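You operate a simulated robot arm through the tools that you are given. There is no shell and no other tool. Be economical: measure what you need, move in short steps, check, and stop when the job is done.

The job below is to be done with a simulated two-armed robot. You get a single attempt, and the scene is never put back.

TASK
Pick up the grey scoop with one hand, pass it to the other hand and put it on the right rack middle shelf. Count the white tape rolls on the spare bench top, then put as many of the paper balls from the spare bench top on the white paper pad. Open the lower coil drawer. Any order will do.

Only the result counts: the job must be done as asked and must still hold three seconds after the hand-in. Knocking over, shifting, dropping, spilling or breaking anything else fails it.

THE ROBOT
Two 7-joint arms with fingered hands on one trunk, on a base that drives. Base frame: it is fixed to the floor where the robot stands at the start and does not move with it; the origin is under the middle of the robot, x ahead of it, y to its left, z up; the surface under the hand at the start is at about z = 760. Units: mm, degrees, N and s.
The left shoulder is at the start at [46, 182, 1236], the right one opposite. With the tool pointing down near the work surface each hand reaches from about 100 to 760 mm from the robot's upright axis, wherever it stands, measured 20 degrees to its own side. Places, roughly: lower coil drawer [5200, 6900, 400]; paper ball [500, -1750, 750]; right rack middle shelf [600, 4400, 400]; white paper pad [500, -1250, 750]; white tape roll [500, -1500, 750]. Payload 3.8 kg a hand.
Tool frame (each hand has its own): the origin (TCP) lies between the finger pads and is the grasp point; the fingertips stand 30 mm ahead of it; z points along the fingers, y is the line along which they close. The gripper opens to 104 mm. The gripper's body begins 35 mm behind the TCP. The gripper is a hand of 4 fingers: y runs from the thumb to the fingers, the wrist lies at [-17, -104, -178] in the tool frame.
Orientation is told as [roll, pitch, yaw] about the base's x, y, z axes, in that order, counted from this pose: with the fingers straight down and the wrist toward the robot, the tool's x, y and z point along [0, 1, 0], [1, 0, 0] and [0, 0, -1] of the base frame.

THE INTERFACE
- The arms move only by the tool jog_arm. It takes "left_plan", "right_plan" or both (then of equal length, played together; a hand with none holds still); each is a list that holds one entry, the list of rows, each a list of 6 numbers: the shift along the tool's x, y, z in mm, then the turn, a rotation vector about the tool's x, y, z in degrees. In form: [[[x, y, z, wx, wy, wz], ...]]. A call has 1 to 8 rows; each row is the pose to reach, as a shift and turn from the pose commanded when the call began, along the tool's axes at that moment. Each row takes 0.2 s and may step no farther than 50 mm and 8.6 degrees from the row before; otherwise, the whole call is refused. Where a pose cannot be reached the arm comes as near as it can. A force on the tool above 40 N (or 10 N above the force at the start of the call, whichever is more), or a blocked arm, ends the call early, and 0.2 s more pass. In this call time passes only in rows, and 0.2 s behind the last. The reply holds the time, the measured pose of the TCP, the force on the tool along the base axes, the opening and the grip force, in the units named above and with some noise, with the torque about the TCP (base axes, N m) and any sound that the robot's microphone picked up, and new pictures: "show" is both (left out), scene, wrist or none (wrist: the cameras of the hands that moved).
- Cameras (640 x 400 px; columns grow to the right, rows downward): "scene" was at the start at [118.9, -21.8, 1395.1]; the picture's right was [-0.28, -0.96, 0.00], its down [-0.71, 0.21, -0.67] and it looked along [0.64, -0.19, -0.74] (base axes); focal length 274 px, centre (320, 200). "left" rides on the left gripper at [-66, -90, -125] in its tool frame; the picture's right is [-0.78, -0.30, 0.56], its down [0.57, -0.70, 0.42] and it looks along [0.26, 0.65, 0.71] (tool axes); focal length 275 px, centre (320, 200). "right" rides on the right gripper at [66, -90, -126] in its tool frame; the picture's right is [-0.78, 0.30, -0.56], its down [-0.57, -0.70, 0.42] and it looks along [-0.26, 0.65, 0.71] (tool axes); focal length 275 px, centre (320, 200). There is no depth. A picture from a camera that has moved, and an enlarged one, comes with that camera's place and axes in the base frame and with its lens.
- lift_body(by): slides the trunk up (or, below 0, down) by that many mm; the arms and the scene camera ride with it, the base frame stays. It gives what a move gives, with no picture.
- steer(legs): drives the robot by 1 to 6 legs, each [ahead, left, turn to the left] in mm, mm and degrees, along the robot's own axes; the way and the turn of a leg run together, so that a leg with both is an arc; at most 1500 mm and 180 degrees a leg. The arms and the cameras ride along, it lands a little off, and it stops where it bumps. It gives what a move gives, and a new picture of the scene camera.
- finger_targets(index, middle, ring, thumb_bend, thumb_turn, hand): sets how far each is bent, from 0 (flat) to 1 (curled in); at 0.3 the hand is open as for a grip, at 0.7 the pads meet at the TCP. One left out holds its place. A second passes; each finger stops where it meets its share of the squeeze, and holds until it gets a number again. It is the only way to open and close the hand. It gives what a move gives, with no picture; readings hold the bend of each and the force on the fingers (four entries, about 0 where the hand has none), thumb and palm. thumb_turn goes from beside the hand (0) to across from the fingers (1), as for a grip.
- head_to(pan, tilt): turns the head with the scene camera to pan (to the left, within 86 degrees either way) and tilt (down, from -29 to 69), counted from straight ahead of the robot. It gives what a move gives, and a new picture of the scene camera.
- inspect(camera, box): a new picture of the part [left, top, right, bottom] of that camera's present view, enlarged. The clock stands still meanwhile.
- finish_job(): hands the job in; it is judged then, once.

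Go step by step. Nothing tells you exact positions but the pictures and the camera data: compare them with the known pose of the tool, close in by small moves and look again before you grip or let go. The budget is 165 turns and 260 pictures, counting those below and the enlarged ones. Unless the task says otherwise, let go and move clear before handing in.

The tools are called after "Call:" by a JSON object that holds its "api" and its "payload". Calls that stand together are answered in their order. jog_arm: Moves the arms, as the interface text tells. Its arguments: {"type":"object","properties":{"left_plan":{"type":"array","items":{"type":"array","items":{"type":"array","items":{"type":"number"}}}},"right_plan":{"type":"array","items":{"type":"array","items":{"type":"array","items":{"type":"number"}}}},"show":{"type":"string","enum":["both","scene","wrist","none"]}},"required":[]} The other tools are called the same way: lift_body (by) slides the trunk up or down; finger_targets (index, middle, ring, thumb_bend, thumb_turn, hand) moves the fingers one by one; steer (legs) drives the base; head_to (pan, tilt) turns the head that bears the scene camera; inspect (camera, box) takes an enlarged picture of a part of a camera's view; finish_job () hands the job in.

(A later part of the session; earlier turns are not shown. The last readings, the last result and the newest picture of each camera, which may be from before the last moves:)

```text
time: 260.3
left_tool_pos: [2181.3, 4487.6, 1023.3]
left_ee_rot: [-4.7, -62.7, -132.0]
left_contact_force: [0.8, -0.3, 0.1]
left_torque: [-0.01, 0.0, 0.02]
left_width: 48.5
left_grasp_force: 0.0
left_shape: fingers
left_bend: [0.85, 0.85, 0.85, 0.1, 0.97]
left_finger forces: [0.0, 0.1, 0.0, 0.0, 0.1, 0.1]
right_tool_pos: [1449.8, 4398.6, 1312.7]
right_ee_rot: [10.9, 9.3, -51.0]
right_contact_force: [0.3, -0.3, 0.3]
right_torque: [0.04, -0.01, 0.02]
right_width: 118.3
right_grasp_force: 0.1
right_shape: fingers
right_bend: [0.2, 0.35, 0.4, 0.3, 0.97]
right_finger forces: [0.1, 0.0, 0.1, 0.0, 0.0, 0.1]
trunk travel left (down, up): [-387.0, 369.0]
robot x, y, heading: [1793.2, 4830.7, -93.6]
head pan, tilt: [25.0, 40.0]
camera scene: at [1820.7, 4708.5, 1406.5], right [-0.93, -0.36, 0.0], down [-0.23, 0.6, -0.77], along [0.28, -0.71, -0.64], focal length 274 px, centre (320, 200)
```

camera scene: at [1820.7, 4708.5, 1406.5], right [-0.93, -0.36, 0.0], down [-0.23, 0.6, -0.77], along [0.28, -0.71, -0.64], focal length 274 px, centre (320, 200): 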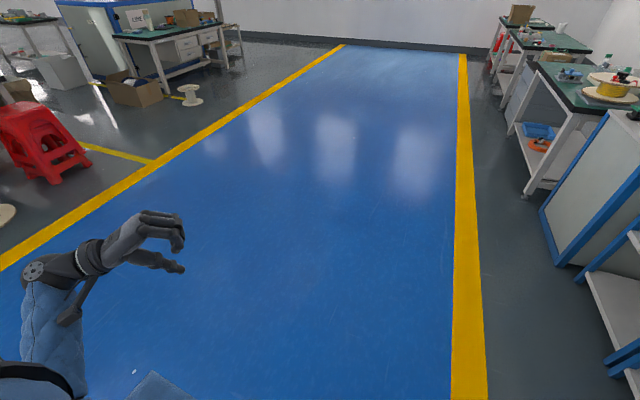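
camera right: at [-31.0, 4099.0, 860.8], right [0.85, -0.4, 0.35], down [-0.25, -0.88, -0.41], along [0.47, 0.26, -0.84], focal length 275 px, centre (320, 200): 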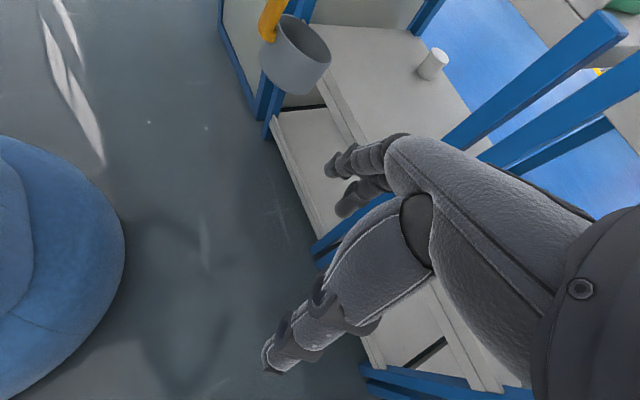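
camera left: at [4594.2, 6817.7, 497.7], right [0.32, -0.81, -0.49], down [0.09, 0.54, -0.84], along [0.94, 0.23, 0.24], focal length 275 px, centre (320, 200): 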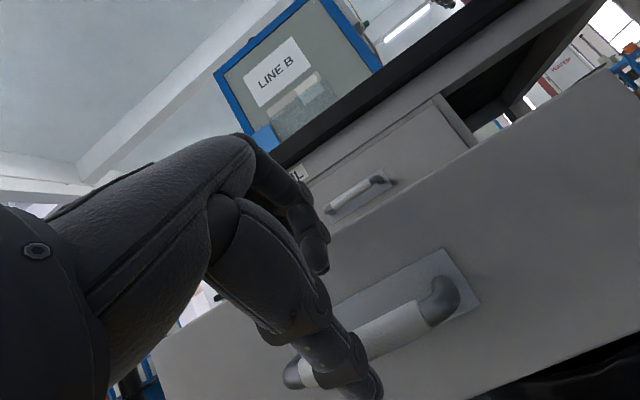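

Call:
{"api": "steer", "payload": {"legs": [[0, 0, 3.6], [1500, 0, 0], [1500, 0, 0], [1500, 0, 0], [1500, 0, 0]]}}

Call:
{"api": "head_to", "payload": {"pan": -70, "tilt": 30}}

```text
time: 289.2
left_tool_pos: [2394.8, -1449.4, 1025.0]
left_ee_rot: [-4.8, -62.9, -125.4]
left_contact_force: [-0.3, 0.7, -0.1]
left_torque: [0.04, -0.01, 0.01]
left_width: 48.4
left_grasp_force: 0.0
left_shape: fingers
left_bend: [0.85, 0.85, 0.85, 0.1, 0.97]
left_finger forces: [0.0, 0.0, 0.1, 0.0, 0.1, 0.0]
right_tool_pos: [1679.0, -1620.9, 1313.3]
right_ee_rot: [11.0, 9.2, -44.5]
right_contact_force: [0.6, 0.1, 0.3]
right_torque: [-0.02, -0.02, -0.01]
right_width: 118.4
right_grasp_force: 0.1
right_shape: fingers
right_bend: [0.2, 0.35, 0.4, 0.3, 0.97]
right_finger forces: [0.0, 0.0, 0.1, 0.0, 0.0, 0.0]
trunk travel left (down, up): [-387.0, 369.0]
robot x, y, heading: [1970.8, -1151.3, -86.5]
head pan, tilt: [25.0, 40.0]
camera scene: at [2011.7, -1271.5, 1406.5], right [-0.88, -0.47, 0.0], down [-0.3, 0.57, -0.77], along [0.36, -0.68, -0.64], focal length 274 px, centre (320, 200)
```

scene: 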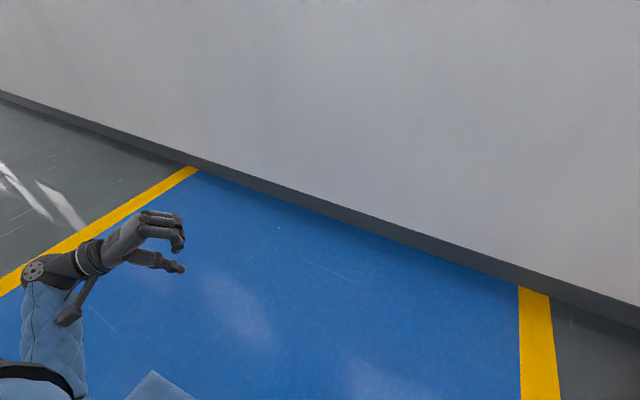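

```text
time: 290.9
left_tool_pos: [2394.6, -1450.1, 1024.6]
left_ee_rot: [-4.7, -62.8, -125.5]
left_contact_force: [-0.4, 0.7, 0.5]
left_torque: [0.0, 0.0, 0.01]
left_width: 48.3
left_grasp_force: 0.0
left_shape: fingers
left_bend: [0.85, 0.85, 0.85, 0.1, 0.97]
left_finger forces: [0.0, 0.0, 0.0, 0.1, 0.1, 0.0]
right_tool_pos: [1678.5, -1620.3, 1313.0]
right_ee_rot: [10.8, 9.2, -44.5]
right_contact_force: [0.0, -0.6, 0.2]
right_torque: [0.03, -0.04, 0.01]
right_width: 118.5
right_grasp_force: 0.0
right_shape: fingers
right_bend: [0.2, 0.35, 0.4, 0.3, 0.97]
right_finger forces: [0.0, 0.0, 0.0, 0.1, 0.0, 0.1]
trunk travel left (down, up): [-387.0, 369.0]
robot x, y, heading: [1969.4, -1152.1, -87.1]
head pan, tilt: [-70.0, 30.0]
camera scene: at [1888.5, -1231.4, 1421.9], right [-0.39, 0.92, 0.0], down [0.46, 0.2, -0.87], along [-0.8, -0.34, -0.5], focal length 274 px, centre (320, 200)
```

scene: 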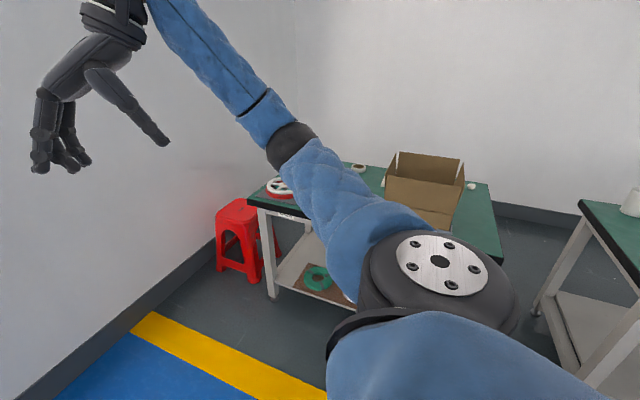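

I turn to face the bench and look over its top.

Call:
{"api": "steer", "payload": {"legs": [[0, 0, -93], [350, 250, 0]]}}

Call:
{"api": "head_to", "payload": {"pan": 0, "tilt": 30}}

Call:
{"api": "inspect", "payload": {"camera": "scene", "box": [160, 80, 480, 280]}}

```text
time: 297.4
left_tool_pos: [1319.4, -1830.7, 1024.1]
left_ee_rot: [-4.8, -62.7, 143.1]
left_contact_force: [-1.0, 0.1, 0.2]
left_torque: [0.02, 0.02, -0.02]
left_width: 48.3
left_grasp_force: 0.0
left_shape: fingers
left_bend: [0.85, 0.85, 0.85, 0.1, 0.97]
left_finger forces: [0.0, 0.0, 0.1, 0.0, 0.0, 0.0]
right_tool_pos: [1167.2, -1110.2, 1313.9]
right_ee_rot: [10.9, 9.2, -135.9]
right_contact_force: [-0.6, -0.1, 0.5]
right_torque: [-0.01, -0.02, 0.03]
right_width: 118.5
right_grasp_force: 0.1
right_shape: fingers
right_bend: [0.2, 0.35, 0.4, 0.3, 0.97]
right_finger forces: [0.0, 0.1, 0.0, 0.0, 0.0, 0.0]
trunk travel left (down, up): [-387.0, 369.0]
robot x, y, heading: [1625.4, -1413.1, -178.4]
head pan, tilt: [-70.0, 30.0]
camera scene: at [1549.1, -1331.0, 1421.9], right [0.93, 0.36, 0.0], down [0.18, -0.47, -0.87], along [-0.32, 0.81, -0.5], focal length 274 px, centre (320, 200)
```

scene: 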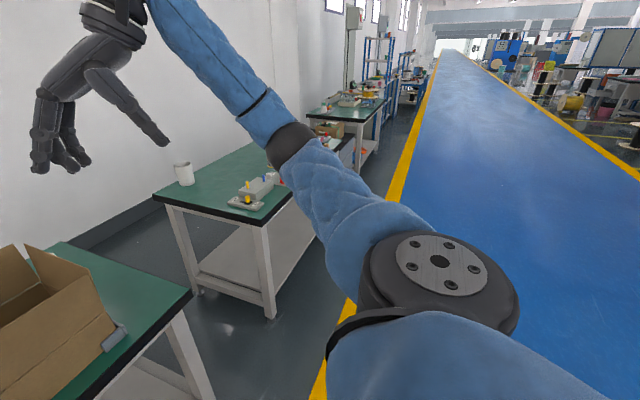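

```text
time: 298.8
left_tool_pos: [1319.2, -1830.9, 1023.0]
left_ee_rot: [-4.7, -62.8, 143.0]
left_contact_force: [0.0, -0.2, 0.4]
left_torque: [-0.01, 0.0, 0.01]
left_width: 48.4
left_grasp_force: 0.0
left_shape: fingers
left_bend: [0.85, 0.85, 0.85, 0.1, 0.97]
left_finger forces: [0.1, 0.1, 0.0, 0.0, 0.0, 0.0]
right_tool_pos: [1167.4, -1110.1, 1313.6]
right_ee_rot: [10.9, 9.2, -135.8]
right_contact_force: [0.1, 0.2, -0.4]
right_torque: [0.01, -0.02, -0.03]
right_width: 118.6
right_grasp_force: 0.0
right_shape: fingers
right_bend: [0.2, 0.35, 0.4, 0.3, 0.97]
right_finger forces: [0.1, 0.0, 0.0, 0.0, 0.0, 0.0]
trunk travel left (down, up): [-387.0, 369.0]
robot x, y, heading: [1627.2, -1411.5, -178.5]
head pan, tilt: [0.0, 30.0]
camera scene: at [1492.4, -1416.7, 1421.9], right [-0.02, 1.0, 0.0], down [0.5, 0.01, -0.87], along [-0.87, -0.02, -0.5], focal length 274 px, centre (320, 200)
```

scene: 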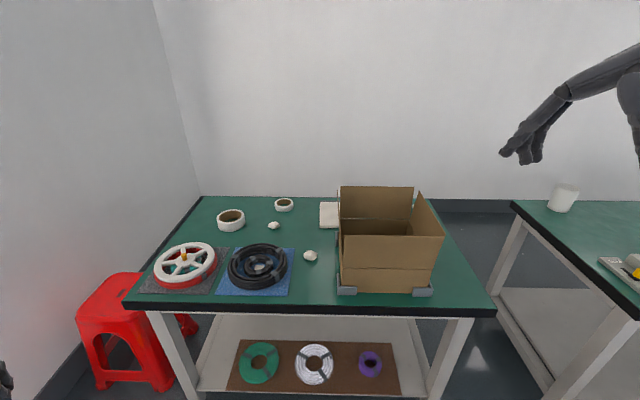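

```text
2.00 times, centred on (320, 180) of scene
camera zoom: at [1492.4, -1416.7, 1421.9], right [-0.02, 1.0, 0.0], down [0.5, 0.01, -0.87], along [-0.87, -0.02, -0.5], focal length 548 px, centre (320, 240)
```

zoom: 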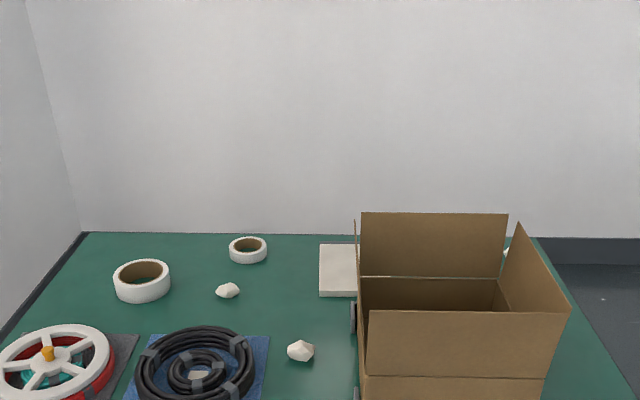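

From here I see two white tape rolls and some paper balls, but the box hides part of the top. I raise the trunk to look over it.

Call:
{"api": "lift_body", "payload": {"by": 365}}

Call:
{"api": "steer", "payload": {"legs": [[250, 0, -1.5]]}}

Call:
{"api": "head_to", "payload": {"pan": 0, "tilt": 50}}

Call:
{"api": "inspect", "payload": {"camera": "scene", "box": [120, 60, 440, 260]}}

```text
time: 302.3
left_tool_pos: [1319.8, -1830.5, 1388.2]
left_ee_rot: [-4.7, -62.8, 143.0]
left_contact_force: [-0.3, -0.3, 0.1]
left_torque: [-0.04, -0.03, -0.01]
left_width: 48.6
left_grasp_force: 0.1
left_shape: fingers
left_bend: [0.85, 0.85, 0.85, 0.1, 0.97]
left_finger forces: [0.0, 0.1, 0.1, 0.0, 0.1, 0.0]
right_tool_pos: [1167.1, -1109.4, 1677.7]
right_ee_rot: [10.9, 9.2, -136.0]
right_contact_force: [0.3, -0.6, 0.2]
right_torque: [-0.02, -0.02, 0.0]
right_width: 118.7
right_grasp_force: 0.0
right_shape: fingers
right_bend: [0.2, 0.35, 0.4, 0.3, 0.97]
right_finger forces: [0.1, 0.0, 0.1, 0.0, 0.0, 0.0]
trunk travel left (down, up): [-752.0, 4.0]
robot x, y, heading: [1625.8, -1411.5, -178.7]
head pan, tilt: [0.0, 30.0]
```

```text
time: 304.1
left_tool_pos: [1058.1, -1820.8, 1389.2]
left_ee_rot: [-4.8, -62.8, 141.1]
left_contact_force: [-0.6, 0.9, 0.6]
left_torque: [0.01, 0.01, 0.01]
left_width: 48.5
left_grasp_force: 0.1
left_shape: fingers
left_bend: [0.85, 0.85, 0.85, 0.1, 0.97]
left_finger forces: [0.0, 0.0, 0.0, 0.1, 0.0, 0.0]
right_tool_pos: [930.6, -1097.1, 1678.5]
right_ee_rot: [10.9, 9.2, -137.9]
right_contact_force: [0.7, 0.0, -0.3]
right_torque: [-0.01, 0.01, 0.01]
right_width: 118.7
right_grasp_force: 0.1
right_shape: fingers
right_bend: [0.2, 0.35, 0.4, 0.3, 0.97]
right_finger forces: [0.0, 0.0, 0.0, 0.1, 0.1, 0.0]
trunk travel left (down, up): [-752.0, 4.0]
robot x, y, heading: [1380.8, -1416.6, 179.4]
head pan, tilt: [0.0, 30.0]
camera scene: at [1278.5, -1414.7, 1787.9], right [0.01, 1.0, 0.0], down [0.5, 0.0, -0.87], along [-0.87, 0.01, -0.5], focal length 274 px, centre (320, 200)
```

scene: 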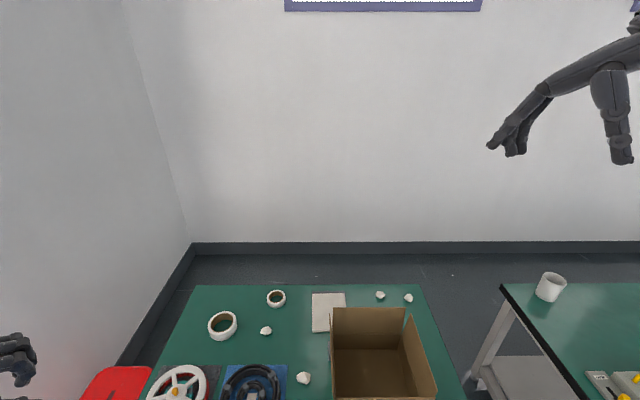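

```text
time: 305.0
left_tool_pos: [1056.0, -1822.5, 1389.8]
left_ee_rot: [-4.7, -62.8, 141.2]
left_contact_force: [0.8, 0.2, -0.1]
left_torque: [0.01, -0.01, -0.03]
left_width: 48.2
left_grasp_force: 0.1
left_shape: fingers
left_bend: [0.85, 0.85, 0.85, 0.1, 0.97]
left_finger forces: [0.1, 0.1, 0.0, 0.0, 0.0, 0.0]
right_tool_pos: [928.9, -1096.7, 1677.5]
right_ee_rot: [11.0, 9.1, -137.8]
right_contact_force: [0.6, -0.2, -0.3]
right_torque: [-0.02, 0.02, -0.01]
right_width: 118.5
right_grasp_force: 0.0
right_shape: fingers
right_bend: [0.2, 0.35, 0.4, 0.3, 0.97]
right_finger forces: [0.0, 0.1, 0.1, 0.0, 0.0, 0.1]
trunk travel left (down, up): [-752.0, 4.0]
robot x, y, heading: [1379.5, -1418.5, 179.7]
head pan, tilt: [0.0, 50.0]
camera scene: at [1290.4, -1414.7, 1758.4], right [0.01, 1.0, 0.0], down [0.77, -0.01, -0.64], along [-0.64, 0.01, -0.77], focal length 274 px, centre (320, 200)
```

scene: 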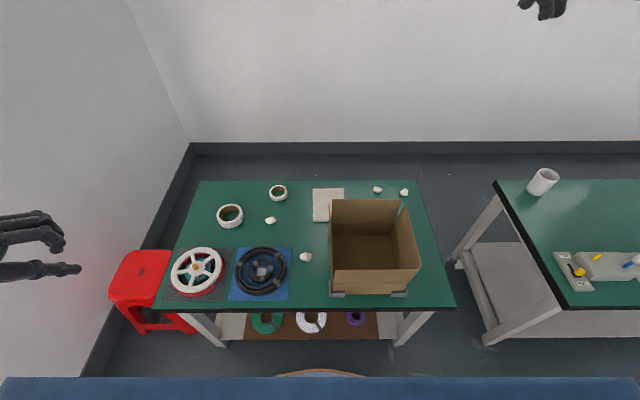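

```text
2.00 times, centred on (280, 160) of scene
camera zoom: at [1290.4, -1414.7, 1758.4], right [0.01, 1.0, 0.0], down [0.77, -0.01, -0.64], along [-0.64, 0.01, -0.77], focal length 548 px, centre (400, 280)
```

zoom: 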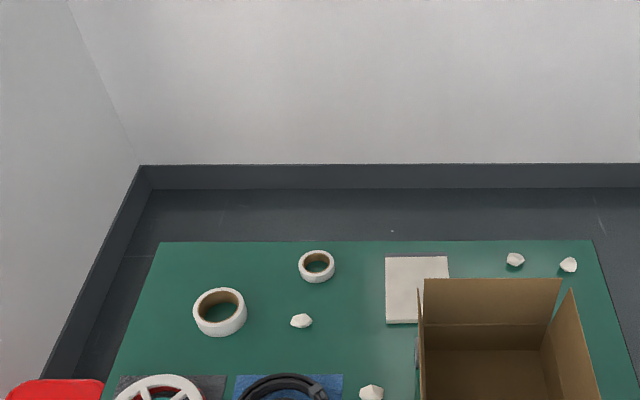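

There are exactly two white tape rolls on the bench top and four paper balls, so two balls must go on the pad (x≈383–581, y≈-1451…-1297). Balls at about [765,-1472] and [588,-1631] are reachable by the left arm. I move in, lower the trunk, and re-orient the left hand.

Call:
{"api": "steer", "payload": {"legs": [[85, 15, 0.3]]}}

Call:
{"api": "jog_arm", "payload": {"left_plan": [[[0, 0, 0, 7.6, 0, 0], [0, 0, 0, 15.2, 0, 0], [0, 0, 0, 22.8, 0, 0], [0, 0, 0, 30.4, 0, 0], [0, 0, 0, 38, 0, 0]]], "show": "none"}}

Call:
{"api": "finger_targets", "payload": {"hand": "left", "index": 0.45, "middle": 0.45, "ring": 0.45, "thumb_bend": 0.45}}

Call:
{"api": "lift_body", "payload": {"by": -445}}

Call:
{"api": "head_to", "payload": {"pan": 5, "tilt": 45}}

```text
time: 306.1
left_tool_pos: [973.7, -1839.6, 1388.8]
left_ee_rot: [-4.7, -62.7, 141.5]
left_contact_force: [-0.3, 0.4, -0.4]
left_torque: [0.0, 0.0, -0.03]
left_width: 48.5
left_grasp_force: 0.1
left_shape: fingers
left_bend: [0.85, 0.85, 0.85, 0.1, 0.97]
left_finger forces: [0.1, 0.0, 0.0, 0.0, 0.0, 0.0]
right_tool_pos: [842.8, -1113.7, 1678.5]
right_ee_rot: [10.9, 9.1, -137.6]
right_contact_force: [-0.3, 0.2, -0.2]
right_torque: [0.02, -0.02, 0.02]
right_width: 118.3
right_grasp_force: 0.0
right_shape: fingers
right_bend: [0.2, 0.35, 0.4, 0.3, 0.97]
right_finger forces: [0.0, 0.0, 0.0, 0.0, 0.0, 0.0]
trunk travel left (down, up): [-752.0, 4.0]
robot x, y, heading: [1292.1, -1432.7, 179.8]
head pan, tilt: [0.0, 50.0]
camera scene: at [1206.0, -1430.3, 1758.3], right [0.0, 1.0, 0.0], down [0.77, 0.0, -0.64], along [-0.64, 0.0, -0.77], focal length 274 px, centre (320, 200)
```

scene: 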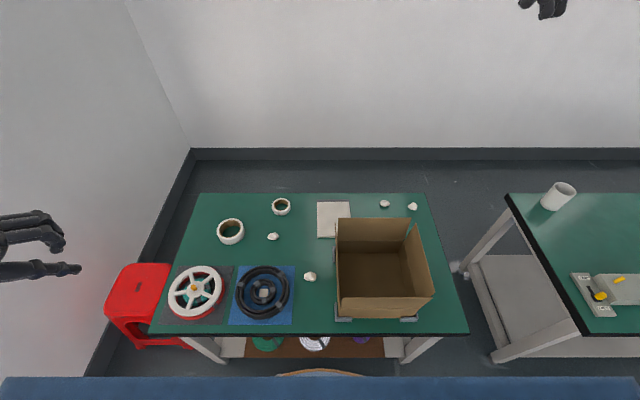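

```text
time: 307.3
left_tool_pos: [972.0, -1839.4, 1387.8]
left_ee_rot: [-2.6, -24.8, 138.3]
left_contact_force: [-0.3, -0.5, 0.4]
left_torque: [0.02, -0.02, 0.01]
left_width: 48.5
left_grasp_force: 0.1
left_shape: fingers
left_bend: [0.85, 0.85, 0.85, 0.1, 0.97]
left_finger forces: [0.1, 0.0, 0.1, 0.0, 0.0, 0.0]
right_tool_pos: [840.0, -1114.4, 1677.8]
right_ee_rot: [10.9, 9.2, -137.6]
right_contact_force: [-0.7, 0.2, 0.9]
right_torque: [0.0, 0.01, -0.01]
right_width: 118.4
right_grasp_force: 0.0
right_shape: fingers
right_bend: [0.2, 0.35, 0.4, 0.3, 0.97]
right_finger forces: [0.0, 0.0, 0.1, 0.1, 0.1, 0.0]
trunk travel left (down, up): [-752.0, 4.0]
robot x, y, heading: [1288.9, -1435.7, 179.9]
head pan, tilt: [0.0, 50.0]
```

```text
time: 308.3
left_tool_pos: [973.8, -1839.6, 1388.9]
left_ee_rot: [-2.4, -24.9, 138.3]
left_contact_force: [0.0, -1.3, -0.4]
left_torque: [-0.01, 0.01, -0.01]
left_width: 66.7
left_grasp_force: 0.0
left_shape: fingers
left_bend: [0.45, 0.45, 0.45, 0.45, 0.97]
left_finger forces: [0.1, 0.0, 0.0, 0.0, 0.1, 0.0]
right_tool_pos: [842.0, -1114.6, 1678.5]
right_ee_rot: [10.9, 9.2, -137.5]
right_contact_force: [0.4, -0.7, 0.8]
right_torque: [-0.02, 0.0, 0.04]
right_width: 118.6
right_grasp_force: 0.0
right_shape: fingers
right_bend: [0.2, 0.35, 0.4, 0.3, 0.97]
right_finger forces: [0.0, 0.0, 0.0, 0.0, 0.0, 0.0]
trunk travel left (down, up): [-752.0, 4.0]
robot x, y, heading: [1290.1, -1431.4, 179.9]
head pan, tilt: [0.0, 50.0]
```

```text
refused: -445 is not a number from -400 to 400
```

```text
time: 308.9
left_tool_pos: [973.3, -1839.5, 1388.4]
left_ee_rot: [-2.3, -24.8, 138.5]
left_contact_force: [-0.3, 0.9, 0.4]
left_torque: [-0.01, -0.01, -0.02]
left_width: 66.8
left_grasp_force: 0.1
left_shape: fingers
left_bend: [0.45, 0.45, 0.45, 0.45, 0.97]
left_finger forces: [0.0, 0.0, 0.1, 0.0, 0.0, 0.0]
right_tool_pos: [843.3, -1114.4, 1678.9]
right_ee_rot: [10.9, 9.1, -137.4]
right_contact_force: [0.8, 0.2, -0.1]
right_torque: [0.02, 0.03, -0.01]
right_width: 118.6
right_grasp_force: 0.2
right_shape: fingers
right_bend: [0.2, 0.35, 0.4, 0.3, 0.97]
right_finger forces: [0.1, 0.1, 0.1, 0.0, 0.1, 0.1]
trunk travel left (down, up): [-752.0, 4.0]
robot x, y, heading: [1290.6, -1429.6, 179.9]
head pan, tilt: [5.0, 45.0]
camera scene: at [1201.6, -1437.6, 1765.2], right [-0.08, 1.0, 0.0], down [0.7, 0.06, -0.71], along [-0.7, -0.06, -0.71], focal length 274 px, centre (320, 200)
```

scene: 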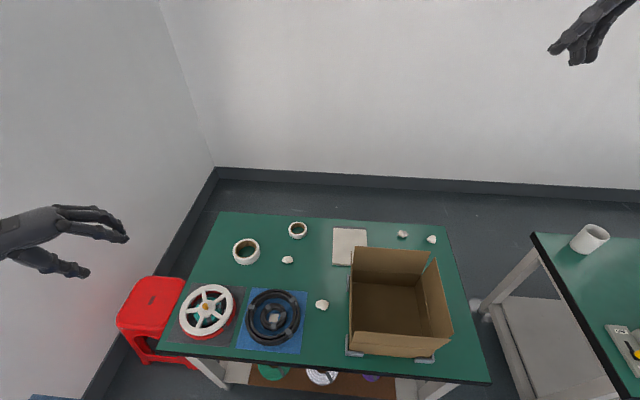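

Positions confirmed. Lower the trunk in two steps.

Call:
{"api": "lift_body", "payload": {"by": -400}}

Call:
{"api": "lift_body", "payload": {"by": -120}}

Call:
{"api": "head_to", "payload": {"pan": 8, "tilt": 45}}

```text
time: 312.8
left_tool_pos: [974.8, -1840.1, 988.5]
left_ee_rot: [-2.4, -24.8, 138.4]
left_contact_force: [0.7, 0.2, -0.1]
left_torque: [0.04, 0.0, -0.01]
left_width: 66.9
left_grasp_force: 0.1
left_shape: fingers
left_bend: [0.45, 0.45, 0.45, 0.45, 0.97]
left_finger forces: [0.0, 0.0, 0.1, 0.1, 0.0, 0.0]
right_tool_pos: [842.0, -1114.0, 1279.2]
right_ee_rot: [10.8, 9.1, -137.4]
right_contact_force: [-1.0, -0.3, 0.5]
right_torque: [0.03, 0.0, 0.0]
right_width: 118.4
right_grasp_force: 0.1
right_shape: fingers
right_bend: [0.2, 0.35, 0.4, 0.3, 0.97]
right_finger forces: [0.0, 0.0, 0.0, 0.0, 0.1, 0.0]
trunk travel left (down, up): [-352.0, 404.0]
robot x, y, heading: [1291.1, -1435.3, 179.6]
head pan, tilt: [5.0, 45.0]
```

```text
time: 314.3
left_tool_pos: [975.6, -1839.5, 869.1]
left_ee_rot: [-2.3, -25.0, 138.1]
left_contact_force: [-0.1, -0.3, -1.2]
left_torque: [-0.01, -0.01, -0.01]
left_width: 67.1
left_grasp_force: 0.0
left_shape: fingers
left_bend: [0.45, 0.45, 0.45, 0.45, 0.97]
left_finger forces: [0.0, 0.0, 0.0, 0.1, 0.0, 0.1]
right_tool_pos: [842.7, -1114.2, 1158.4]
right_ee_rot: [10.8, 9.1, -137.4]
right_contact_force: [-0.4, 0.2, 0.1]
right_torque: [0.0, 0.02, -0.02]
right_width: 118.9
right_grasp_force: 0.1
right_shape: fingers
right_bend: [0.2, 0.35, 0.4, 0.3, 0.97]
right_finger forces: [0.0, 0.0, 0.0, 0.1, 0.1, 0.1]
trunk travel left (down, up): [-232.0, 524.0]
robot x, y, heading: [1293.5, -1430.6, 179.9]
head pan, tilt: [5.0, 45.0]
```

```text
time: 314.9
left_tool_pos: [974.3, -1839.8, 869.5]
left_ee_rot: [-2.3, -24.7, 138.4]
left_contact_force: [0.2, 0.5, -0.2]
left_torque: [-0.01, 0.03, -0.01]
left_width: 67.0
left_grasp_force: 0.0
left_shape: fingers
left_bend: [0.45, 0.45, 0.45, 0.45, 0.97]
left_finger forces: [0.0, 0.0, 0.0, 0.0, 0.0, 0.0]
right_tool_pos: [843.2, -1114.6, 1158.5]
right_ee_rot: [11.0, 9.0, -137.4]
right_contact_force: [-0.5, 0.3, -0.3]
right_torque: [0.01, 0.01, 0.01]
right_width: 118.3
right_grasp_force: 0.1
right_shape: fingers
right_bend: [0.2, 0.35, 0.4, 0.3, 0.97]
right_finger forces: [0.0, 0.1, 0.0, 0.1, 0.0, 0.0]
trunk travel left (down, up): [-232.0, 524.0]
robot x, y, heading: [1290.5, -1425.1, 179.7]
head pan, tilt: [8.0, 45.0]
camera scene: at [1109.7, -1441.6, 1241.5], right [-0.14, 0.99, 0.0], down [0.7, 0.1, -0.71], along [-0.7, -0.1, -0.71], focal length 274 px, centre (320, 200)
```

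scene: 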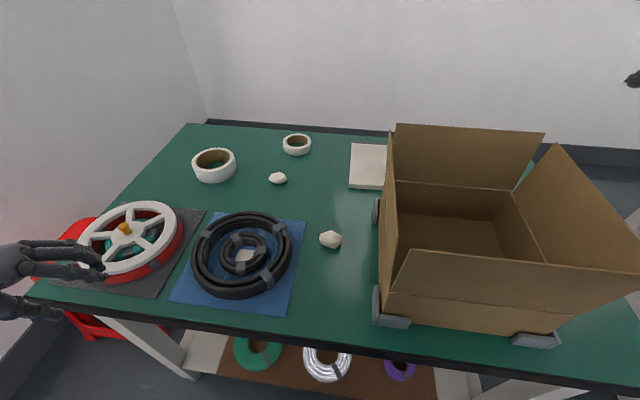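

I raise the left hand and swing it over toward the nearer ball at [769,-1467].

Call:
{"api": "jog_arm", "payload": {"left_plan": [[[0, 12, -27, 0, 0, 0], [0, 25, -54, 0, 0, 0], [-14, 61, -37, 0, 0, 0], [-28, 98, -20, 0, 0, 0], [-43, 134, -4, 0, 0, 0], [-57, 171, 13, 0, 0, 0], [-71, 207, 30, 0, 0, 0], [-85, 244, 47, 0, 0, 0]]], "show": "none"}}

Call:
{"api": "jog_arm", "payload": {"left_plan": [[[-14, 36, 17, 0, 0, 0], [-28, 73, 34, 0, 0, 0], [-43, 109, 50, 0, 0, 0], [-57, 146, 67, 0, 0, 0], [-57, 130, 104, 0, 0, 0]]], "show": "both"}}

```text
time: 316.7
left_tool_pos: [850.8, -1613.5, 926.7]
left_ee_rot: [-2.3, -24.9, 138.4]
left_contact_force: [0.2, -0.8, -0.7]
left_torque: [-0.03, 0.01, 0.03]
left_width: 66.7
left_grasp_force: 0.1
left_shape: fingers
left_bend: [0.45, 0.45, 0.45, 0.45, 0.97]
left_finger forces: [0.1, 0.0, 0.0, 0.0, 0.0, 0.0]
left hand out of reach, approached as far as the arm can: row 6, 7
right_tool_pos: [840.4, -1113.8, 1157.1]
right_ee_rot: [10.9, 9.2, -137.4]
right_contact_force: [0.2, 0.5, 0.5]
right_torque: [-0.01, 0.0, 0.01]
right_width: 118.7
right_grasp_force: 0.0
right_shape: fingers
right_bend: [0.2, 0.35, 0.4, 0.3, 0.97]
right_finger forces: [0.0, 0.1, 0.1, 0.1, 0.0, 0.0]
trunk travel left (down, up): [-232.0, 524.0]
robot x, y, heading: [1295.8, -1431.0, 179.6]
head pan, tilt: [8.0, 45.0]
```

```text
time: 317.9
left_tool_pos: [771.6, -1467.3, 894.2]
left_ee_rot: [-2.2, -24.9, 138.4]
left_contact_force: [0.3, -0.2, 0.5]
left_torque: [-0.01, -0.02, -0.04]
left_width: 66.8
left_grasp_force: 0.1
left_shape: fingers
left_bend: [0.45, 0.45, 0.45, 0.45, 0.97]
left_finger forces: [0.1, 0.0, 0.0, 0.0, 0.0, 0.0]
right_tool_pos: [842.8, -1113.5, 1157.0]
right_ee_rot: [10.7, 9.1, -137.5]
right_contact_force: [0.5, -0.1, 0.4]
right_torque: [-0.01, 0.02, 0.0]
right_width: 118.4
right_grasp_force: 0.1
right_shape: fingers
right_bend: [0.2, 0.35, 0.4, 0.3, 0.97]
right_finger forces: [0.0, 0.0, 0.0, 0.0, 0.0, 0.0]
trunk travel left (down, up): [-232.0, 524.0]
robot x, y, heading: [1295.4, -1433.0, 180.0]
head pan, tilt: [8.0, 45.0]
camera scene: at [1109.7, -1442.0, 1241.5], right [-0.14, 0.99, 0.0], down [0.7, 0.1, -0.71], along [-0.7, -0.1, -0.71], focal length 274 px, centre (320, 200)
camera left: at [915.0, -1511.0, 971.8], right [0.57, 0.56, -0.6], down [-0.04, -0.71, -0.7], along [-0.82, 0.42, -0.38], focal length 275 px, centre (320, 200)
```

scene: 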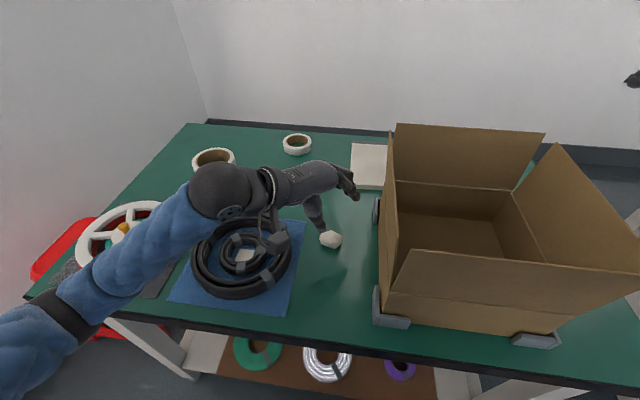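
left: 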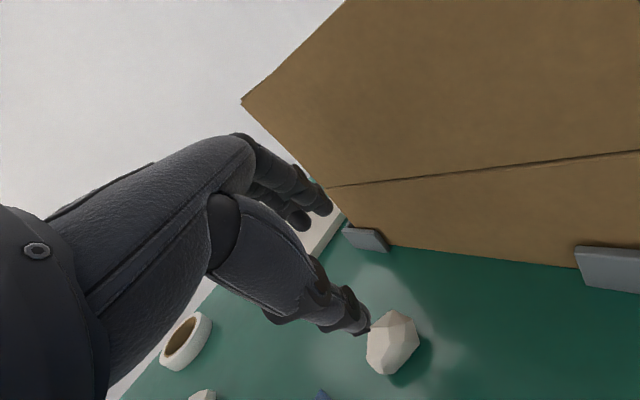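

The ball is right beneath the TCP. I pitch the hand to point straight down for a symmetric pinch.

Call:
{"api": "jog_arm", "payload": {"left_plan": [[[0, 0, 0, 8.3, 0, 0], [0, 0, 0, 16.6, 0, 0], [0, 0, 0, 24.9, 0, 0]]], "show": "none"}}

Call:
{"api": "jog_arm", "payload": {"left_plan": [[[0, 0, 25, 0, 0, 0], [0, 0, 50, 0, 0, 0]]], "show": "both"}}

```text
time: 318.7
left_tool_pos: [773.0, -1464.3, 893.6]
left_ee_rot: [-2.1, 0.2, 137.3]
left_contact_force: [-0.5, 0.1, 0.1]
left_torque: [0.01, 0.01, 0.01]
left_width: 66.9
left_grasp_force: 0.1
left_shape: fingers
left_bend: [0.45, 0.45, 0.45, 0.45, 0.97]
left_finger forces: [0.0, 0.0, 0.0, 0.1, 0.1, 0.1]
right_tool_pos: [842.2, -1115.2, 1158.6]
right_ee_rot: [10.9, 9.1, -137.4]
right_contact_force: [0.5, 1.0, 0.4]
right_torque: [0.0, 0.0, 0.02]
right_width: 118.4
right_grasp_force: 0.0
right_shape: fingers
right_bend: [0.2, 0.35, 0.4, 0.3, 0.97]
right_finger forces: [0.1, 0.0, 0.0, 0.0, 0.1, 0.0]
trunk travel left (down, up): [-232.0, 524.0]
robot x, y, heading: [1295.7, -1430.6, 179.6]
head pan, tilt: [8.0, 45.0]
```

```text
time: 319.3
left_tool_pos: [774.9, -1463.0, 845.4]
left_ee_rot: [-2.2, 0.0, 137.3]
left_contact_force: [0.3, 0.8, 0.4]
left_torque: [0.01, 0.03, 0.02]
left_width: 66.9
left_grasp_force: 0.0
left_shape: fingers
left_bend: [0.45, 0.45, 0.45, 0.45, 0.97]
left_finger forces: [0.0, 0.0, 0.0, 0.0, 0.0, 0.1]
right_tool_pos: [840.8, -1114.8, 1158.3]
right_ee_rot: [10.8, 9.1, -137.5]
right_contact_force: [0.2, 0.5, -0.1]
right_torque: [-0.01, 0.02, -0.03]
right_width: 118.4
right_grasp_force: 0.1
right_shape: fingers
right_bend: [0.2, 0.35, 0.4, 0.3, 0.97]
right_finger forces: [0.0, 0.0, 0.1, 0.0, 0.2, 0.0]
trunk travel left (down, up): [-232.0, 524.0]
robot x, y, heading: [1291.6, -1430.0, 180.1]
head pan, tilt: [8.0, 45.0]
camera scene: at [1109.6, -1441.6, 1241.5], right [-0.14, 0.99, 0.0], down [0.7, 0.1, -0.71], along [-0.7, -0.1, -0.71], focal length 274 px, centre (320, 200)
camera left: at [883.2, -1478.1, 973.0], right [0.76, 0.38, -0.53], down [0.14, -0.88, -0.45], along [-0.64, 0.26, -0.72], focal length 275 px, centre (320, 200)
```

scene: 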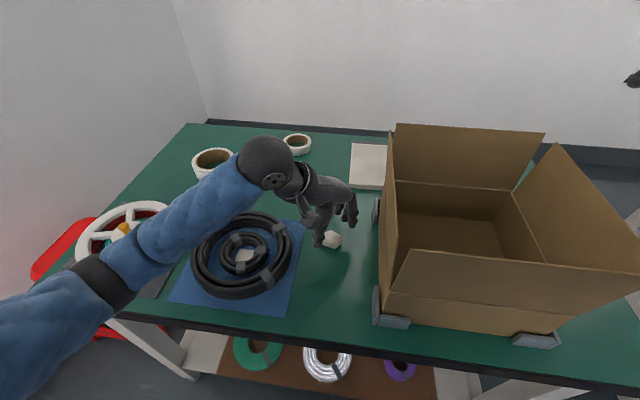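
left: 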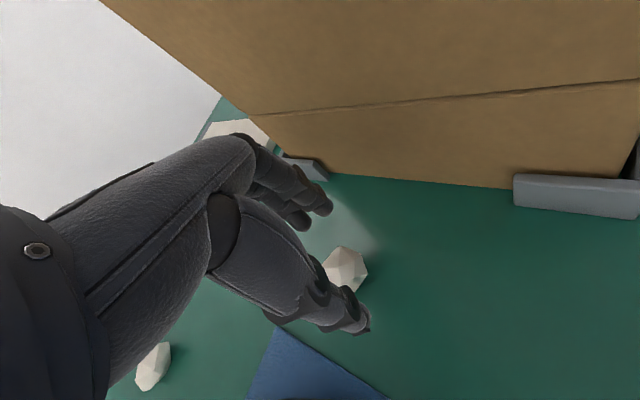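

The ball lies between thumb and fingers. Shift slightly and descend to grip height.

Call:
{"api": "jog_arm", "payload": {"left_plan": [[[5, 5, 15, 0, 0, 0], [5, 5, 30, 0, 0, 0], [5, 5, 41, 0, 0, 0]]], "show": "wrist"}}

Call:
{"api": "inspect", "payload": {"camera": "scene", "box": [240, 150, 400, 270]}}

```text
time: 320.1
left_tool_pos: [768.1, -1461.2, 803.1]
left_ee_rot: [-2.1, 0.0, 137.3]
left_contact_force: [0.2, 0.6, -0.6]
left_torque: [-0.03, 0.01, 0.01]
left_width: 66.9
left_grasp_force: 0.2
left_shape: fingers
left_bend: [0.45, 0.45, 0.45, 0.45, 0.97]
left_finger forces: [0.0, 0.0, 0.0, 0.0, 0.1, 0.1]
right_tool_pos: [841.8, -1114.6, 1158.8]
right_ee_rot: [10.9, 9.2, -137.5]
right_contact_force: [0.8, 0.0, 0.8]
right_torque: [0.0, 0.0, 0.02]
right_width: 118.6
right_grasp_force: 0.0
right_shape: fingers
right_bend: [0.2, 0.35, 0.4, 0.3, 0.97]
right_finger forces: [0.1, 0.1, 0.0, 0.0, 0.0, 0.0]
trunk travel left (down, up): [-232.0, 524.0]
robot x, y, heading: [1291.0, -1429.4, 179.9]
head pan, tilt: [8.0, 45.0]
camera left: at [877.3, -1476.8, 931.0], right [0.76, 0.38, -0.53], down [0.14, -0.88, -0.45], along [-0.64, 0.27, -0.72], focal length 275 px, centre (320, 200)
```

left: 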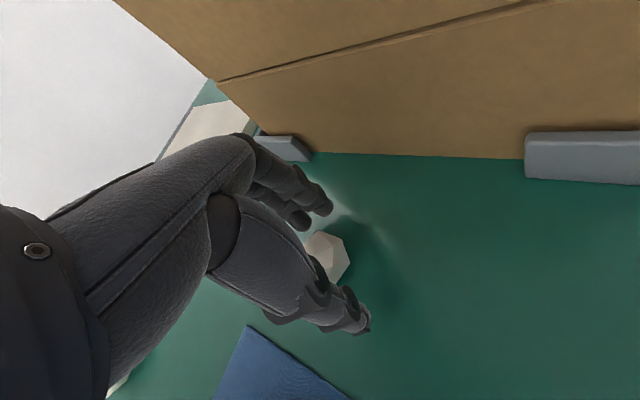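

```text
3.33 times, centred on (320, 210) of scene
camera zoom: at [1109.6, -1441.5, 1241.5], right [-0.14, 0.99, 0.0], down [0.7, 0.1, -0.71], along [-0.7, -0.1, -0.71], focal length 914 px, centre (320, 167)
```

zoom: 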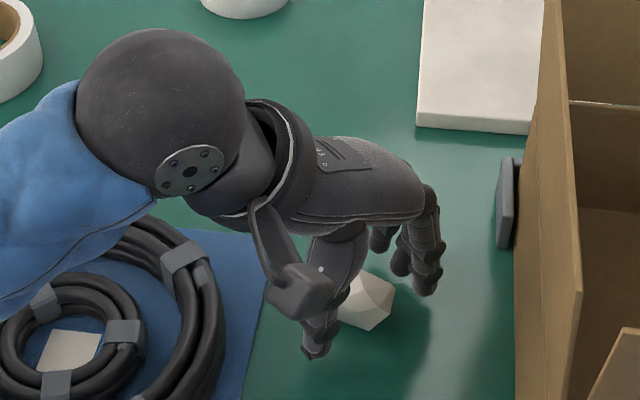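

Ball well centred. Close gently.

Call:
{"api": "finger_targets", "payload": {"hand": "left", "index": 0.68, "middle": 0.68, "ring": 0.68, "thumb_bend": 0.66}}

Call:
{"api": "inspect", "payload": {"camera": "left", "box": [200, 120, 440, 360]}}

```text
time: 321.1
left_tool_pos: [769.5, -1461.5, 803.1]
left_ee_rot: [-2.2, 0.0, 137.3]
left_contact_force: [-0.4, 0.1, 1.5]
left_torque: [0.01, 0.05, -0.02]
left_width: 21.8
left_grasp_force: 7.0
left_shape: fingers
left_bend: [0.65, 0.63, 0.68, 0.61, 0.96]
left_finger forces: [2.3, 5.3, 0.1, 0.0, 6.2, 0.0]
right_tool_pos: [840.8, -1115.2, 1158.0]
right_ee_rot: [10.8, 9.1, -137.5]
right_contact_force: [0.2, 0.5, 0.0]
right_torque: [-0.04, 0.0, -0.02]
right_width: 118.6
right_grasp_force: 0.1
right_shape: fingers
right_bend: [0.2, 0.35, 0.4, 0.3, 0.97]
right_finger forces: [0.0, 0.0, 0.1, 0.0, 0.0, 0.0]
trunk travel left (down, up): [-232.0, 524.0]
robot x, y, heading: [1290.8, -1432.1, 179.9]
head pan, tilt: [8.0, 45.0]
```

```text
1.67 times, centred on (320, 240) of left
camera zoom: at [877.3, -1476.9, 931.3], right [0.76, 0.38, -0.53], down [0.14, -0.88, -0.45], along [-0.64, 0.27, -0.72], focal length 459 px, centre (320, 133)
```

zoom: 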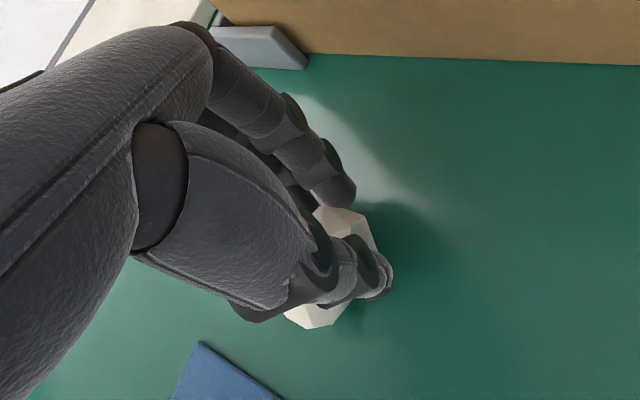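

Gripped at 7 N. Lift slowly.

Call:
{"api": "jog_arm", "payload": {"left_plan": [[[0, 0, -12, 0, 0, 0], [0, 0, -30, 0, 0, 0], [0, 0, -55, 0, 0, 0], [0, 0, -80, 0, 0, 0]]], "show": "wrist"}}

Call:
{"api": "inspect", "payload": {"camera": "scene", "box": [240, 130, 400, 250]}}

```text
time: 322.1
left_tool_pos: [766.2, -1463.7, 882.2]
left_ee_rot: [-2.2, 0.2, 137.4]
left_contact_force: [0.1, -0.5, 0.0]
left_torque: [0.02, -0.01, -0.02]
left_width: 21.9
left_grasp_force: 6.5
left_shape: fingers
left_bend: [0.65, 0.63, 0.68, 0.61, 0.96]
left_finger forces: [2.1, 4.5, 0.1, 0.0, 6.2, 0.1]
right_tool_pos: [842.0, -1114.5, 1159.0]
right_ee_rot: [10.9, 9.1, -137.5]
right_contact_force: [0.3, 0.5, -0.4]
right_torque: [-0.01, 0.03, 0.0]
right_width: 118.5
right_grasp_force: 0.0
right_shape: fingers
right_bend: [0.2, 0.35, 0.4, 0.3, 0.97]
right_finger forces: [0.0, 0.1, 0.0, 0.0, 0.0, 0.0]
trunk travel left (down, up): [-232.0, 524.0]
robot x, y, heading: [1292.8, -1431.5, 180.1]
head pan, tilt: [8.0, 45.0]
camera left: at [874.8, -1479.5, 1010.2], right [0.76, 0.38, -0.53], down [0.14, -0.88, -0.45], along [-0.64, 0.26, -0.72], focal length 275 px, centre (320, 200)
```

left: 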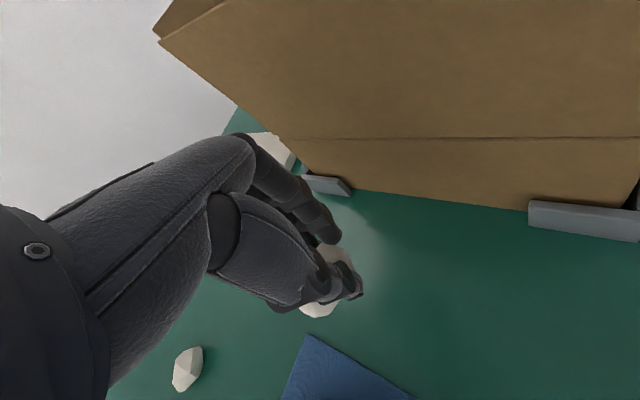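

```text
3.33 times, centred on (320, 190) of scene
camera zoom: at [1109.8, -1441.5, 1241.5], right [-0.14, 0.99, 0.0], down [0.7, 0.1, -0.71], along [-0.7, -0.1, -0.71], focal length 914 px, centre (320, 233)
```

zoom: 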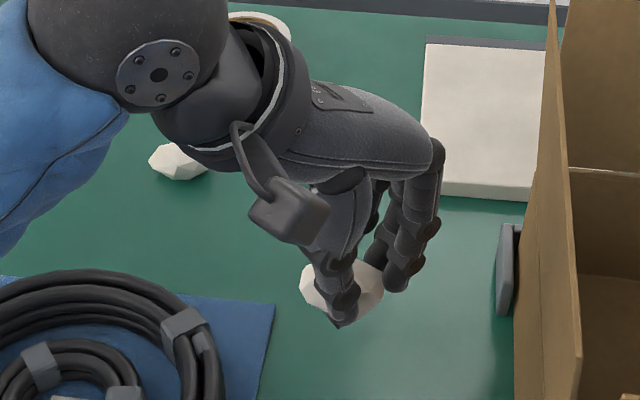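

The ball is held. I carry it along -x clear of the box (tilting the hand a bit for reach), then will swing over the pad.

Call:
{"api": "jog_arm", "payload": {"left_plan": [[[28, 30, -10, -4, 0, 0], [56, 60, -20, -8, 0, 0], [84, 91, -20, -12, 0, 0], [112, 121, -20, -16, 0, 0], [140, 151, -20, -20, 0, 0]]], "show": "both"}}

```text
time: 323.3
left_tool_pos: [558.3, -1463.4, 896.3]
left_ee_rot: [-2.3, -20.0, 138.1]
left_contact_force: [-0.3, 0.8, -0.6]
left_torque: [0.04, 0.01, -0.01]
left_width: 21.7
left_grasp_force: 6.4
left_shape: fingers
left_bend: [0.65, 0.64, 0.68, 0.61, 0.96]
left_finger forces: [1.9, 4.4, 0.0, 0.0, 6.0, 0.1]
right_tool_pos: [839.9, -1114.2, 1157.7]
right_ee_rot: [10.9, 9.2, -137.5]
right_contact_force: [-0.5, 0.0, 0.7]
right_torque: [0.01, -0.02, -0.04]
right_width: 118.4
right_grasp_force: 0.0
right_shape: fingers
right_bend: [0.2, 0.35, 0.4, 0.3, 0.97]
right_finger forces: [0.0, 0.1, 0.1, 0.0, 0.1, 0.0]
trunk travel left (down, up): [-232.0, 524.0]
robot x, y, heading: [1287.7, -1429.2, 179.6]
head pan, tilt: [8.0, 45.0]
camera scene: at [1109.3, -1441.3, 1241.4], right [-0.14, 0.99, 0.0], down [0.7, 0.1, -0.71], along [-0.7, -0.1, -0.71], focal length 274 px, centre (320, 200)
camera left: at [695.9, -1502.7, 985.5], right [0.61, 0.53, -0.6], down [0.0, -0.75, -0.66], along [-0.8, 0.4, -0.46], focal length 275 px, centre (320, 200)
```

scene: 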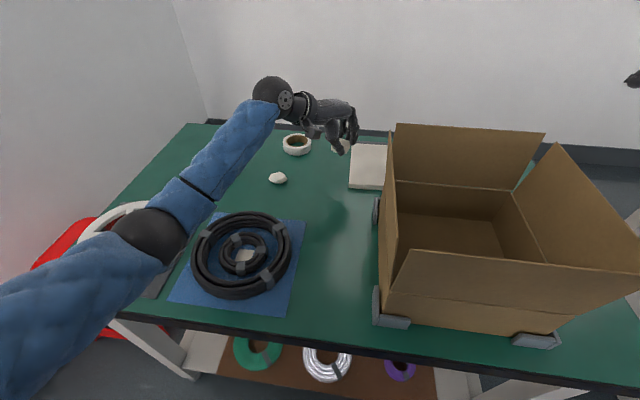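
left: 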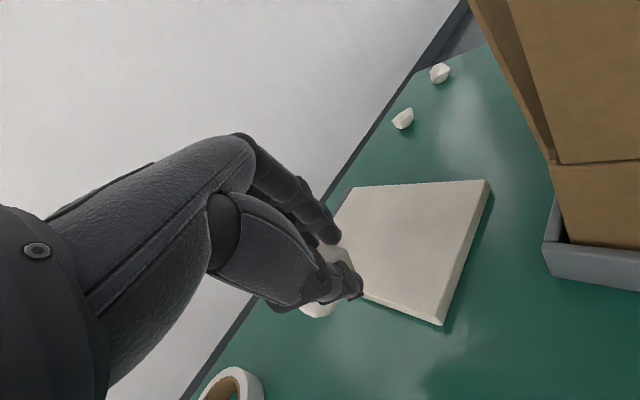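

The pad is fully visible: x 404–587, y -1442…-1297, top z≈778. I move over it and start down.

Call:
{"api": "jog_arm", "payload": {"left_plan": [[[-20, 34, 12, 0, 0, 0], [-39, 69, 25, 0, 0, 0], [-39, 62, 43, 0, 0, 0], [-39, 56, 61, 0, 0, 0], [-39, 50, 78, 0, 0, 0]]], "show": "wrist"}}

Call:
{"api": "inspect", "payload": {"camera": "scene", "box": [280, 80, 420, 200]}}

```text
time: 324.5
left_tool_pos: [534.2, -1383.6, 842.7]
left_ee_rot: [-2.3, -19.9, 137.9]
left_contact_force: [0.3, 0.7, -0.1]
left_torque: [0.0, -0.03, 0.0]
left_width: 21.9
left_grasp_force: 5.6
left_shape: fingers
left_bend: [0.65, 0.64, 0.68, 0.61, 0.96]
left_finger forces: [1.8, 4.2, 0.0, 0.1, 5.9, 0.0]
right_tool_pos: [842.0, -1113.4, 1157.3]
right_ee_rot: [10.9, 9.2, -137.5]
right_contact_force: [-0.2, -0.1, 0.5]
right_torque: [0.02, 0.0, 0.0]
right_width: 118.5
right_grasp_force: 0.0
right_shape: fingers
right_bend: [0.2, 0.35, 0.4, 0.3, 0.97]
right_finger forces: [0.0, 0.1, 0.0, 0.1, 0.1, 0.1]
trunk travel left (down, up): [-232.0, 524.0]
robot x, y, heading: [1293.2, -1429.7, 179.9]
head pan, tilt: [8.0, 45.0]
camera left: at [670.2, -1424.0, 932.2], right [0.61, 0.53, -0.6], down [0.01, -0.75, -0.66], along [-0.79, 0.4, -0.46], focal length 275 px, centre (320, 200)
```

left: 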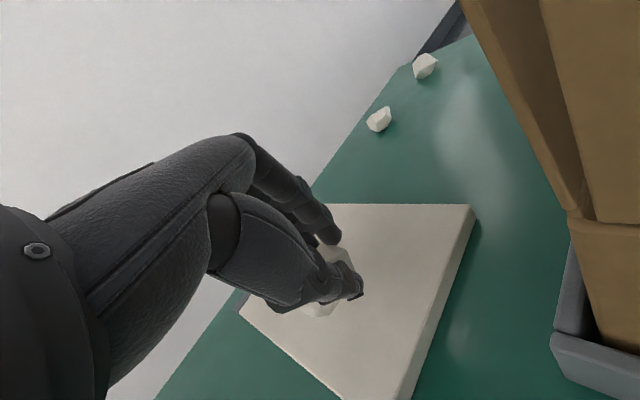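

```text
3.33 times, centred on (350, 140) of scene
camera zoom: at [1109.5, -1441.4, 1241.5], right [-0.14, 0.99, 0.0], down [0.7, 0.1, -0.71], along [-0.7, -0.1, -0.71], focal length 914 px, centre (220, 400)
```

zoom: 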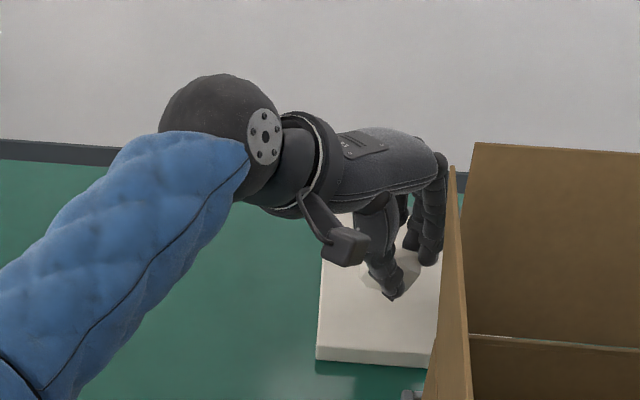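

Over the pad's middle. Lower until it touches.

Call:
{"api": "jog_arm", "payload": {"left_plan": [[[0, -3, 8, 0, 0, 0], [0, -6, 16, 0, 0, 0], [0, -7.5, 20, 0, 0, 0]]], "show": "wrist"}}

```text
time: 325.3
left_tool_pos: [534.9, -1384.7, 822.5]
left_ee_rot: [-2.4, -20.1, 138.1]
left_contact_force: [-0.2, 0.4, 1.1]
left_torque: [-0.02, 0.03, -0.02]
left_width: 21.5
left_grasp_force: 6.8
left_shape: fingers
left_bend: [0.65, 0.64, 0.68, 0.61, 0.96]
left_finger forces: [2.1, 4.9, 0.0, 0.0, 5.7, 0.1]
right_tool_pos: [842.6, -1115.1, 1159.0]
right_ee_rot: [10.9, 9.1, -137.5]
right_contact_force: [0.2, -0.7, -0.5]
right_torque: [0.01, 0.03, 0.02]
right_width: 118.6
right_grasp_force: 0.0
right_shape: fingers
right_bend: [0.2, 0.35, 0.4, 0.3, 0.97]
right_finger forces: [0.0, 0.1, 0.0, 0.0, 0.0, 0.1]
trunk travel left (down, up): [-232.0, 524.0]
robot x, y, heading: [1293.6, -1433.2, 180.0]
head pan, tilt: [8.0, 45.0]
camera left: at [671.8, -1424.0, 911.6], right [0.61, 0.53, -0.6], down [0.01, -0.75, -0.66], along [-0.8, 0.4, -0.46], focal length 275 px, centre (320, 200)
```

left: 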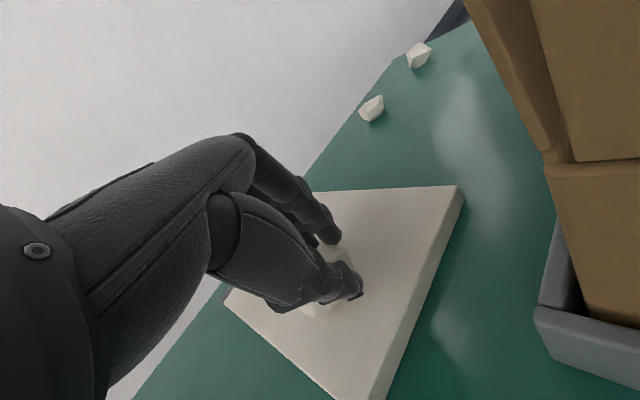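

Touching. Open the hand.

Call:
{"api": "finger_targets", "payload": {"hand": "left", "index": 0.48, "middle": 0.48, "ring": 0.48, "thumb_bend": 0.5}}

Call:
{"api": "inspect", "payload": {"camera": "left", "box": [160, 120, 480, 400]}}

```text
time: 326.3
left_tool_pos: [534.8, -1383.5, 821.0]
left_ee_rot: [-2.3, -19.9, 138.1]
left_contact_force: [-0.6, 0.5, -0.8]
left_torque: [0.0, -0.02, 0.01]
left_width: 56.1
left_grasp_force: 0.0
left_shape: fingers
left_bend: [0.48, 0.48, 0.48, 0.5, 0.97]
left_finger forces: [0.1, 0.0, 0.1, 0.0, 0.0, 0.0]
right_tool_pos: [841.5, -1113.8, 1158.1]
right_ee_rot: [10.8, 9.1, -137.5]
right_contact_force: [0.3, -0.1, -0.7]
right_torque: [-0.01, -0.02, 0.0]
right_width: 118.4
right_grasp_force: 0.1
right_shape: fingers
right_bend: [0.2, 0.35, 0.4, 0.3, 0.97]
right_finger forces: [0.0, 0.0, 0.0, 0.0, 0.0, 0.0]
trunk travel left (down, up): [-232.0, 524.0]
robot x, y, heading: [1292.9, -1430.0, 179.8]
head pan, tilt: [8.0, 45.0]
```

```text
1.43 times, centred on (320, 260) of left
camera zoom: at [671.7, -1424.3, 910.8], right [0.61, 0.53, -0.59], down [0.01, -0.75, -0.66], along [-0.79, 0.4, -0.46], focal length 393 px, centre (320, 114)
```

zoom: 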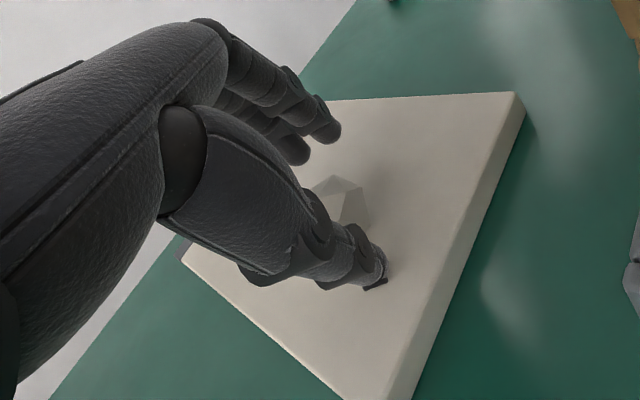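

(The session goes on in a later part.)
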